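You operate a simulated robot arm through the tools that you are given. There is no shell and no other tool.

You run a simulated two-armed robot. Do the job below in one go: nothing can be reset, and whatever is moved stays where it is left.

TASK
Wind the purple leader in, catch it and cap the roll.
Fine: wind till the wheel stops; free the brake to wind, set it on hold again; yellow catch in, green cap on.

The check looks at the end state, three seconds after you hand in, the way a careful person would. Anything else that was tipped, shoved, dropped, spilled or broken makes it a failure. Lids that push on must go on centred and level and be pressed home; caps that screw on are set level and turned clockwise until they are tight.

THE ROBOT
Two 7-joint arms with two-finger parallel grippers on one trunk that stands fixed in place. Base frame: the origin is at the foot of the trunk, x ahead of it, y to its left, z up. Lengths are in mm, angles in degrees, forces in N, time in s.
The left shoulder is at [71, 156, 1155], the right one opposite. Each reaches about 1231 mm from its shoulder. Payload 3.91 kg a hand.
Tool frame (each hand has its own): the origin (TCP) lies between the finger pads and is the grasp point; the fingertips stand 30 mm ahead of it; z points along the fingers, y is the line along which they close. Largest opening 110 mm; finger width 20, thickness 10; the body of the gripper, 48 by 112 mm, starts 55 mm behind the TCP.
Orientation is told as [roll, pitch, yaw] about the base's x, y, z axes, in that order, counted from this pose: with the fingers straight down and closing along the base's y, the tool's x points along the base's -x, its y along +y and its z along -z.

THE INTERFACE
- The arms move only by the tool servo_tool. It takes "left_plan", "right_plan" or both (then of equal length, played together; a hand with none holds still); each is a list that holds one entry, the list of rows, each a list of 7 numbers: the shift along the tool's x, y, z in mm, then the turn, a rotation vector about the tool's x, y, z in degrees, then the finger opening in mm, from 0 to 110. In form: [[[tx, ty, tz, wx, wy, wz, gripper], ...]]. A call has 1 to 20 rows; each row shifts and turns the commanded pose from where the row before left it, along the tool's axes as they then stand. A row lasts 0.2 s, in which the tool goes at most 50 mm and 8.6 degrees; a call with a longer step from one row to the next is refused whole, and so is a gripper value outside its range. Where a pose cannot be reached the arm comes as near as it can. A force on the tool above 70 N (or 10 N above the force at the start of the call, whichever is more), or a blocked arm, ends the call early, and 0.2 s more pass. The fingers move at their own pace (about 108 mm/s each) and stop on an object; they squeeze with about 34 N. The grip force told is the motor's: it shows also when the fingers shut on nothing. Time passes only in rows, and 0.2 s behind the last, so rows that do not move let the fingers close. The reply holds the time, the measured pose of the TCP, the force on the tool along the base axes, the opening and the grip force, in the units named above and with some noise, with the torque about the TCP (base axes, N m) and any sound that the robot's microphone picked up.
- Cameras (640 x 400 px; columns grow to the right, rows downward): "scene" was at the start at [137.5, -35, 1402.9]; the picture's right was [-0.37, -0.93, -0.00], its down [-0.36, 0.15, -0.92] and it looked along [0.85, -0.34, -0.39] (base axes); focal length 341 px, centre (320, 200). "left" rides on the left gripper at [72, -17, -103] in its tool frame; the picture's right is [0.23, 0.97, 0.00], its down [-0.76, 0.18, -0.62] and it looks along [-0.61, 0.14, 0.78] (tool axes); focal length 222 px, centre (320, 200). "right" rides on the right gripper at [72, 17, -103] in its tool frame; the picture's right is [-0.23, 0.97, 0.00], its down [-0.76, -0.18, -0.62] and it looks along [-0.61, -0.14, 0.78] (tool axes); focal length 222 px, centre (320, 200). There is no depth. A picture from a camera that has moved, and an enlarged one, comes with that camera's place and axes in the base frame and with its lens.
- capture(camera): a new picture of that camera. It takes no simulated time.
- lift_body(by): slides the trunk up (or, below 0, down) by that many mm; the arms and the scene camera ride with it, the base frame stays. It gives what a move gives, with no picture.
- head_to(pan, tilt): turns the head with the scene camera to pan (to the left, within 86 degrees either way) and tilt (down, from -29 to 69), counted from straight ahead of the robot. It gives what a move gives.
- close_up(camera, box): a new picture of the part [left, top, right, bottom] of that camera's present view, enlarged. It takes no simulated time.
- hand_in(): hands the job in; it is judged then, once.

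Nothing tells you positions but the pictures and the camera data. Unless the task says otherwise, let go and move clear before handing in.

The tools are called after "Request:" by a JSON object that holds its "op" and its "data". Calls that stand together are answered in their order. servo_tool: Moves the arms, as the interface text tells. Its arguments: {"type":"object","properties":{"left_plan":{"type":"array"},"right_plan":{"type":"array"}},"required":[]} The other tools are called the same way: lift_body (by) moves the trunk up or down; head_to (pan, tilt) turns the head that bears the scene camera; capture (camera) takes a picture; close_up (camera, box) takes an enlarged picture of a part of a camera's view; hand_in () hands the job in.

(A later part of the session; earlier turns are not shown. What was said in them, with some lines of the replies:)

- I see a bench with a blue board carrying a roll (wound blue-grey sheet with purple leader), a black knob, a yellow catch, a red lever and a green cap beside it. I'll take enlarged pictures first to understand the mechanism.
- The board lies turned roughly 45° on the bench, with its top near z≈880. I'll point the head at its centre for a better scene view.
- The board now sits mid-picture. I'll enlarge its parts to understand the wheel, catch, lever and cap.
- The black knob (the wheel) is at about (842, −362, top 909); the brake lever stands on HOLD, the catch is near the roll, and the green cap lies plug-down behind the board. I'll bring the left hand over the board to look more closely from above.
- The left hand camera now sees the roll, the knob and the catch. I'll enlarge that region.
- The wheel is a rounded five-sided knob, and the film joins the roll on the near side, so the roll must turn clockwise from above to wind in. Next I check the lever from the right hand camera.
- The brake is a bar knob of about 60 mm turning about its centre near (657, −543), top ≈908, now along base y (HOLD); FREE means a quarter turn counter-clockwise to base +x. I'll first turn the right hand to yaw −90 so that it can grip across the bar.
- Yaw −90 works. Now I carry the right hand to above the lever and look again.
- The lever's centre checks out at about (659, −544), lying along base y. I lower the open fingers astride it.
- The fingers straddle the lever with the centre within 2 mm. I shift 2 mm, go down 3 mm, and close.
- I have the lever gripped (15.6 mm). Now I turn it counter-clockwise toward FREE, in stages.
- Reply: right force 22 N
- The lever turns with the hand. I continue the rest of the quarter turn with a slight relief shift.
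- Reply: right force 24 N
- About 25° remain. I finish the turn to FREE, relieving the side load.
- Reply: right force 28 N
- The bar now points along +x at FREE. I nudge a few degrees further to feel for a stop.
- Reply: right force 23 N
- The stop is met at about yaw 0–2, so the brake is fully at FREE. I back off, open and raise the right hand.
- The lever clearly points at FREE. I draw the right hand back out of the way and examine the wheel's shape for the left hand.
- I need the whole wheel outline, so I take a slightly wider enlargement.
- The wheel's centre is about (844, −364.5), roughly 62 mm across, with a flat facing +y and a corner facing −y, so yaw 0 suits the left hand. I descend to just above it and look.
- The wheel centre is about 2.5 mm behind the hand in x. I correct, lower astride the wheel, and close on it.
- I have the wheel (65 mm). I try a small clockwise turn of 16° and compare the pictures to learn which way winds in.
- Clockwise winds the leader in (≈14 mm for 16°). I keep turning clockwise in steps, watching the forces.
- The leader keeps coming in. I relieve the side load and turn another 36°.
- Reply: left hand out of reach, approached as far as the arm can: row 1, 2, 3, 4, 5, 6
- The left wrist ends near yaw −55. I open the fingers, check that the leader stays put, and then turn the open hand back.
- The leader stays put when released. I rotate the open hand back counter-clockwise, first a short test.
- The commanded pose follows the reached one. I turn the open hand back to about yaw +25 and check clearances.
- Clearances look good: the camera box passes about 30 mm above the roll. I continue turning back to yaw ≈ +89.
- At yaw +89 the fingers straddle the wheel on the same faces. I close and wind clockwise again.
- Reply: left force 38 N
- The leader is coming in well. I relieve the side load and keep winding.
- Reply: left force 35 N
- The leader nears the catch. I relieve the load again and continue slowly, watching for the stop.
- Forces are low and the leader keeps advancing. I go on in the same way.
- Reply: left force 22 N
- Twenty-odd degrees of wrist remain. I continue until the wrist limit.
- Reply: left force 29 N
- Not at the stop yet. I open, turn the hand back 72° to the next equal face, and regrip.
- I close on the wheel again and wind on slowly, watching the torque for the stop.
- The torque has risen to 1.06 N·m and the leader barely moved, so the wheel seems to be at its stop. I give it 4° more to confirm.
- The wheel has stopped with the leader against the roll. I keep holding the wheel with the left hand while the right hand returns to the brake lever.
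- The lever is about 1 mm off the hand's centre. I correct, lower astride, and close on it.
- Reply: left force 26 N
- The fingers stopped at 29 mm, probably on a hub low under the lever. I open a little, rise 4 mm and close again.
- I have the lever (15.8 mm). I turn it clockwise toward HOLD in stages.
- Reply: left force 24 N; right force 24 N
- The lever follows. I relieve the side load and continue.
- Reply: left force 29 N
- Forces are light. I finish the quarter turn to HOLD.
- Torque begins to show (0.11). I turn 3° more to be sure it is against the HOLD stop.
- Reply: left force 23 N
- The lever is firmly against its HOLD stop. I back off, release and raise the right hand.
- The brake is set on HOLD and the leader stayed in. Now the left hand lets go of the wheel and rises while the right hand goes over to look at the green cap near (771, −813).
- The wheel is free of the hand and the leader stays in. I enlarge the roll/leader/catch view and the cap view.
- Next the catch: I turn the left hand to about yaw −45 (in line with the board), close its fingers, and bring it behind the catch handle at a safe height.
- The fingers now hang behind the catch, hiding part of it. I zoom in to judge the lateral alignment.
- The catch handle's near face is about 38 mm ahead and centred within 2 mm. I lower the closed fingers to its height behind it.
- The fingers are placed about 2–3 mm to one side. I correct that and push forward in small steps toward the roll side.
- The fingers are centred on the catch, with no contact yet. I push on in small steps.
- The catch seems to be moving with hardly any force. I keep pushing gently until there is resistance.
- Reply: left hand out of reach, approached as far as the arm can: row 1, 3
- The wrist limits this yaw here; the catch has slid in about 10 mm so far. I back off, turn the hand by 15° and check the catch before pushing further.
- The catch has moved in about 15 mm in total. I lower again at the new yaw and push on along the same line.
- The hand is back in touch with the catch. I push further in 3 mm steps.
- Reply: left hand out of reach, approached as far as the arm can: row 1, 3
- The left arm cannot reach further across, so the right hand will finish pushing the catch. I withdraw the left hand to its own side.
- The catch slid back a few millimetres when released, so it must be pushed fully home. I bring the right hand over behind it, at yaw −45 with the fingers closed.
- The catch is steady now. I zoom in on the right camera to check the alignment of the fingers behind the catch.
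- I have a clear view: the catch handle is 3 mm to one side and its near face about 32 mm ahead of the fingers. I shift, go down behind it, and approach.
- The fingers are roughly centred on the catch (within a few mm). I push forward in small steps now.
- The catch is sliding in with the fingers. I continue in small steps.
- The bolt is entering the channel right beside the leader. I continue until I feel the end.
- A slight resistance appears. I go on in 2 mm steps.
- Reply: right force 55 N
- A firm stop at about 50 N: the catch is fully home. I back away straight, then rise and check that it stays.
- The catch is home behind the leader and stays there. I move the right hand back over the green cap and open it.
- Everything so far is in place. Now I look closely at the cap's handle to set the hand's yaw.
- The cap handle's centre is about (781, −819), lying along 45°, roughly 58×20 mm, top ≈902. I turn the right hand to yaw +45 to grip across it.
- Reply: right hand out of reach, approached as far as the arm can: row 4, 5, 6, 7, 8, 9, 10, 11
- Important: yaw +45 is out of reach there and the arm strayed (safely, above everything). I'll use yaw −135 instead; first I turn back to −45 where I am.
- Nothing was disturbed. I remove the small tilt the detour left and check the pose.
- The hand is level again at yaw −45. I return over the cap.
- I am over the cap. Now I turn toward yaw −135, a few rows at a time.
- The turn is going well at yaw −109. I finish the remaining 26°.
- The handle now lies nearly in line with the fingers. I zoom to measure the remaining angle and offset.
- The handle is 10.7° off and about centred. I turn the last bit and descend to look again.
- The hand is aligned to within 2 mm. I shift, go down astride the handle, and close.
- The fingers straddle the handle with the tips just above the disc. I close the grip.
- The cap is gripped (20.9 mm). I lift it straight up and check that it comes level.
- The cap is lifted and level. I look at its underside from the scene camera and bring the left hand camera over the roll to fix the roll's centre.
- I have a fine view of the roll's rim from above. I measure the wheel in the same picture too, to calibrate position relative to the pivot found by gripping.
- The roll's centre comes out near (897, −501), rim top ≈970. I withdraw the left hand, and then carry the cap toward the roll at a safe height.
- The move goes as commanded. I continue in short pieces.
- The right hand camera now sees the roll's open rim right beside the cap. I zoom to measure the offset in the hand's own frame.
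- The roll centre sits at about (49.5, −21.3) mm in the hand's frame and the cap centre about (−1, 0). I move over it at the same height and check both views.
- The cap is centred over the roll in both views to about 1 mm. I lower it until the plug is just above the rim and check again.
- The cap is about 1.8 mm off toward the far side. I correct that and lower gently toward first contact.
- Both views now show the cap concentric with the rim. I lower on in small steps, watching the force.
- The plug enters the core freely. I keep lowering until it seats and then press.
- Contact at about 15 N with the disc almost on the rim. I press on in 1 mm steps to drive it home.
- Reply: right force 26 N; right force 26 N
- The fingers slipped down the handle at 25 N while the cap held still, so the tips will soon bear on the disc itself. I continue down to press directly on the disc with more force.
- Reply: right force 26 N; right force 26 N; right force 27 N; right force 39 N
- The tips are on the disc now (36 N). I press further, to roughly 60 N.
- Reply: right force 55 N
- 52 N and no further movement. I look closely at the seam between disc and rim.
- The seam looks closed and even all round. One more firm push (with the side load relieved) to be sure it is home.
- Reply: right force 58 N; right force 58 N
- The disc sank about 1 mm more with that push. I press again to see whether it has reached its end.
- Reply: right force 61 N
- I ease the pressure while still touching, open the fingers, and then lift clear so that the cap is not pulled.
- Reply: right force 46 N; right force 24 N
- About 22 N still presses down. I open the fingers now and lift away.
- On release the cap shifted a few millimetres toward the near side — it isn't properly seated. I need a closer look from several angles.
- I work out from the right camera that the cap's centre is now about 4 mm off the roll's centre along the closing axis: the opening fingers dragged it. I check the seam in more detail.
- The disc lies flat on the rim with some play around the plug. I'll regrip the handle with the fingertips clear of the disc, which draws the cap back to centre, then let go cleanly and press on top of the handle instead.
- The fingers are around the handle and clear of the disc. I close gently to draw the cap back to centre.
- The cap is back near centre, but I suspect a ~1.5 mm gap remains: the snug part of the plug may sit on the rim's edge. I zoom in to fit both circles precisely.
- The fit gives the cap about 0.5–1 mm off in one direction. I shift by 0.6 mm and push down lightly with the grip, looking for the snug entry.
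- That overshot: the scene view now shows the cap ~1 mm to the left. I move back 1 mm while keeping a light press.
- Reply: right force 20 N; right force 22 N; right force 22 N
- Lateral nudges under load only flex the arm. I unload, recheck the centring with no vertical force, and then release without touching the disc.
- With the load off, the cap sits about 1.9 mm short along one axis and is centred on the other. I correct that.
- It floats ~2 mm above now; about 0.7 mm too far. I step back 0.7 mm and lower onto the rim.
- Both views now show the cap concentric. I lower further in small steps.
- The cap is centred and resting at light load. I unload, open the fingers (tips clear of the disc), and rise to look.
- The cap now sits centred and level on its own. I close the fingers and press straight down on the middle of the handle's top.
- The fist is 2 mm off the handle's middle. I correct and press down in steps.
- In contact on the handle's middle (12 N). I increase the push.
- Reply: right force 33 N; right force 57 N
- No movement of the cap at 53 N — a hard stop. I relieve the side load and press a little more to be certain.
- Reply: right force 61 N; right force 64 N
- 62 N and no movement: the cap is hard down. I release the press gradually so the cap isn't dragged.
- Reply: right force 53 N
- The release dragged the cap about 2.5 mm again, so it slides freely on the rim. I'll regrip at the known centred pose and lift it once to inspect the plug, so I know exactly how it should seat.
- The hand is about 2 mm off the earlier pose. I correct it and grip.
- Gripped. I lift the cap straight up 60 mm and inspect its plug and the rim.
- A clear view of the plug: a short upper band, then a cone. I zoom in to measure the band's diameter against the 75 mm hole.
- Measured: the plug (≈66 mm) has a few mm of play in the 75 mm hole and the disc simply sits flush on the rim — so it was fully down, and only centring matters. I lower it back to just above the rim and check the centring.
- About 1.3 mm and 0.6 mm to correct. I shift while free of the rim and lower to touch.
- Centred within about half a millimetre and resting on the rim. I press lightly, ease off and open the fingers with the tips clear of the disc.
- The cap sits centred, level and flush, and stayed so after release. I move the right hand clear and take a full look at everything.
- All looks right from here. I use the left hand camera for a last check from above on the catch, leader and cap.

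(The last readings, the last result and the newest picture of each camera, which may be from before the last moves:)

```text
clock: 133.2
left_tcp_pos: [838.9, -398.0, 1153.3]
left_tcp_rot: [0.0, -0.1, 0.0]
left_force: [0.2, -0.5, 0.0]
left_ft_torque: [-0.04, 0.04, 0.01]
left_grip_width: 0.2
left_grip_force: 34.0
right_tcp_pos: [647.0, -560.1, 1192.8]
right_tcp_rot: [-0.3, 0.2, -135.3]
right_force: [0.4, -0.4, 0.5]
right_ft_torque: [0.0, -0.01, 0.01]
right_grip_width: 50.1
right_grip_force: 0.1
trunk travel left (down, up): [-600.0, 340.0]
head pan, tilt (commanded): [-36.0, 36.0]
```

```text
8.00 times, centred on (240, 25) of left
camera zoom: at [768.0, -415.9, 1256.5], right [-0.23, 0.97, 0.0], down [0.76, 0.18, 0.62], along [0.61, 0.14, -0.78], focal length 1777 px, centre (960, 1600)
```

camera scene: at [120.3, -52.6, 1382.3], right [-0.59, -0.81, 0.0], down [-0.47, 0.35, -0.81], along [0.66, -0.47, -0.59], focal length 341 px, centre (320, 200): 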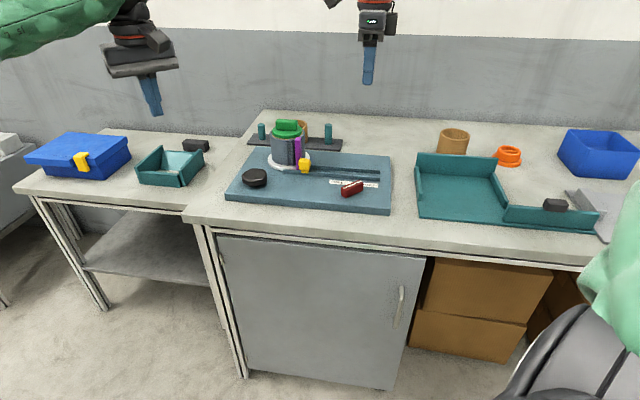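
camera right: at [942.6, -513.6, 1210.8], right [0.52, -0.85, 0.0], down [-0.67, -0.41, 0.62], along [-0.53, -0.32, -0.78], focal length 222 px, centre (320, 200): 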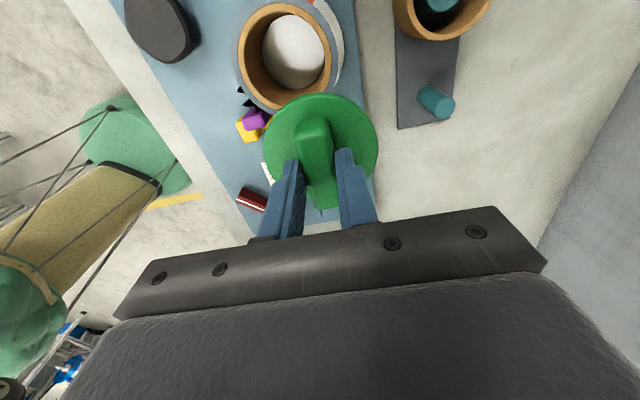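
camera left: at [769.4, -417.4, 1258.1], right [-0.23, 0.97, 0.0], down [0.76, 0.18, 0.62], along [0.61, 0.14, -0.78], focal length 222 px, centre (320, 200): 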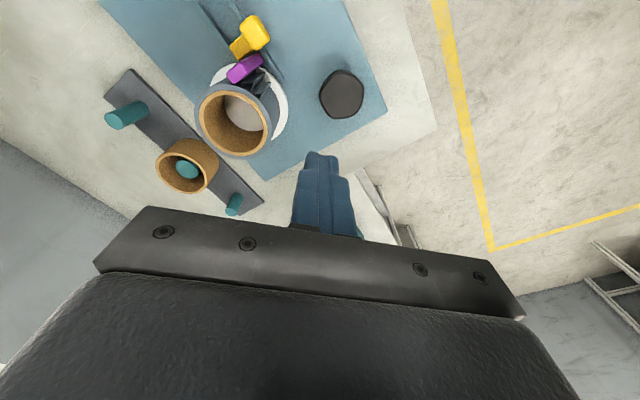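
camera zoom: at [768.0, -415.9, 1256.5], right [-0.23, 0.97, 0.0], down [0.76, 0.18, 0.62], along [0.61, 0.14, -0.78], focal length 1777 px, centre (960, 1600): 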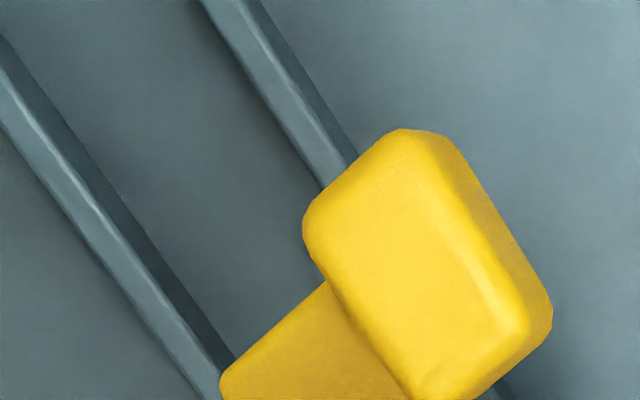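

The catch spans the channel behind the leader, the leader is in, and the cap sits concentric. I draw the left hand back to its side and then hand in.

Request:
{"op": "servo_tool", "data": {"left_plan": [[[4, 38, 0, 0, 0, 0, 0], [4, 38, 0, 0, 0, 0, 0], [4, 38, 0, 0, 0, 0, 0], [4, 38, 0, 0, 0, 0, 0], [4, 38, 0, 0, 0, 0, 0], [4, 38, 0, 0, 0, 0, 0]]], "right_plan": [[[0, 0, -10, 0, 0, 0, 50], [0, 0, -10, 0, 0, 0, 50], [0, 0, -10, 0, 0, 0, 50], [0, 0, 0, 0, 0, 0, 50], [0, 0, 0, 0, 0, 0, 50], [0, 0, 0, 0, 0, 0, 50]]]}}

Request:
{"op": "close_up", "data": {"camera": "scene", "box": [216, 90, 424, 220]}}

```text
clock: 134.6
left_tcp_pos: [816.3, -166.0, 1152.8]
left_tcp_rot: [-0.1, 0.1, 0.1]
left_force: [0.3, -0.1, -0.1]
left_ft_torque: [-0.06, -0.01, -0.01]
left_grip_width: 0.0
left_grip_force: 34.3
right_tcp_pos: [648.9, -558.3, 1226.0]
right_tcp_rot: [0.1, 0.0, -135.4]
right_force: [0.0, 0.2, 0.3]
right_ft_torque: [0.0, 0.0, 0.01]
right_grip_width: 50.2
right_grip_force: 0.0
trunk travel left (down, up): [-600.0, 340.0]
head pan, tilt (commanded): [-36.0, 36.0]
```

```text
3.08 times, centred on (320, 155) of scene
camera zoom: at [122.5, -49.6, 1382.2], right [-0.59, -0.81, 0.0], down [-0.48, 0.34, -0.81], along [0.65, -0.48, -0.59], focal length 1050 px, centre (320, 338)
```

zoom: 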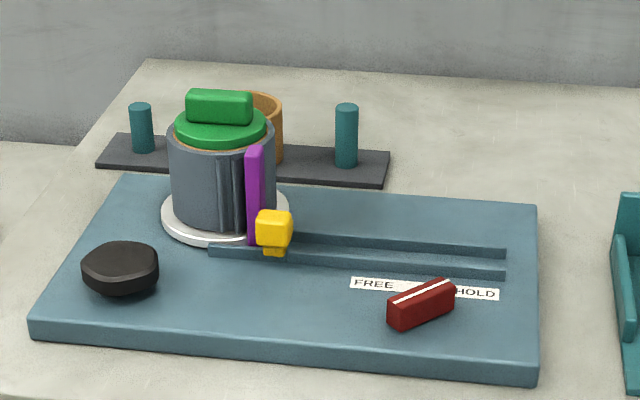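

The leader is wound in to the stop, the brake is on HOLD, the catch is home and the cap is on. Both hands are clear, so I hand in.

Request:
{"op": "hand_in", "data": {}}

```text
The job is handed in.
```

The job is handed in. The result of the check hasn't come back, so this is the end state as I saw it in the last pictures:

- **Leader:** wound in clockwise until the wheel stopped. It stands against the roll.
- **Brake:** freed for winding, then turned back onto its HOLD stop. The pointer is on HOLD.
- **Yellow catch:** pushed in to a firm stop. Its bolt crosses the channel right behind the leader.
- **Green cap:** on the roll, level and flush, and centred to within about 1 mm. The plug has a few millimetres of play in the core, so nothing locks the cap in place.

The cap slid 2 to 4 mm on two of the releases, so I lifted it off once, looked at the plug and set it down again. It had held still under about 60 N before that. After the last placing I pressed it only lightly.

At one point the right arm strayed from its path because a turn was out of its reach. It stayed above everything, and nothing was knocked or moved. Both hands are empty and clear of the bench.
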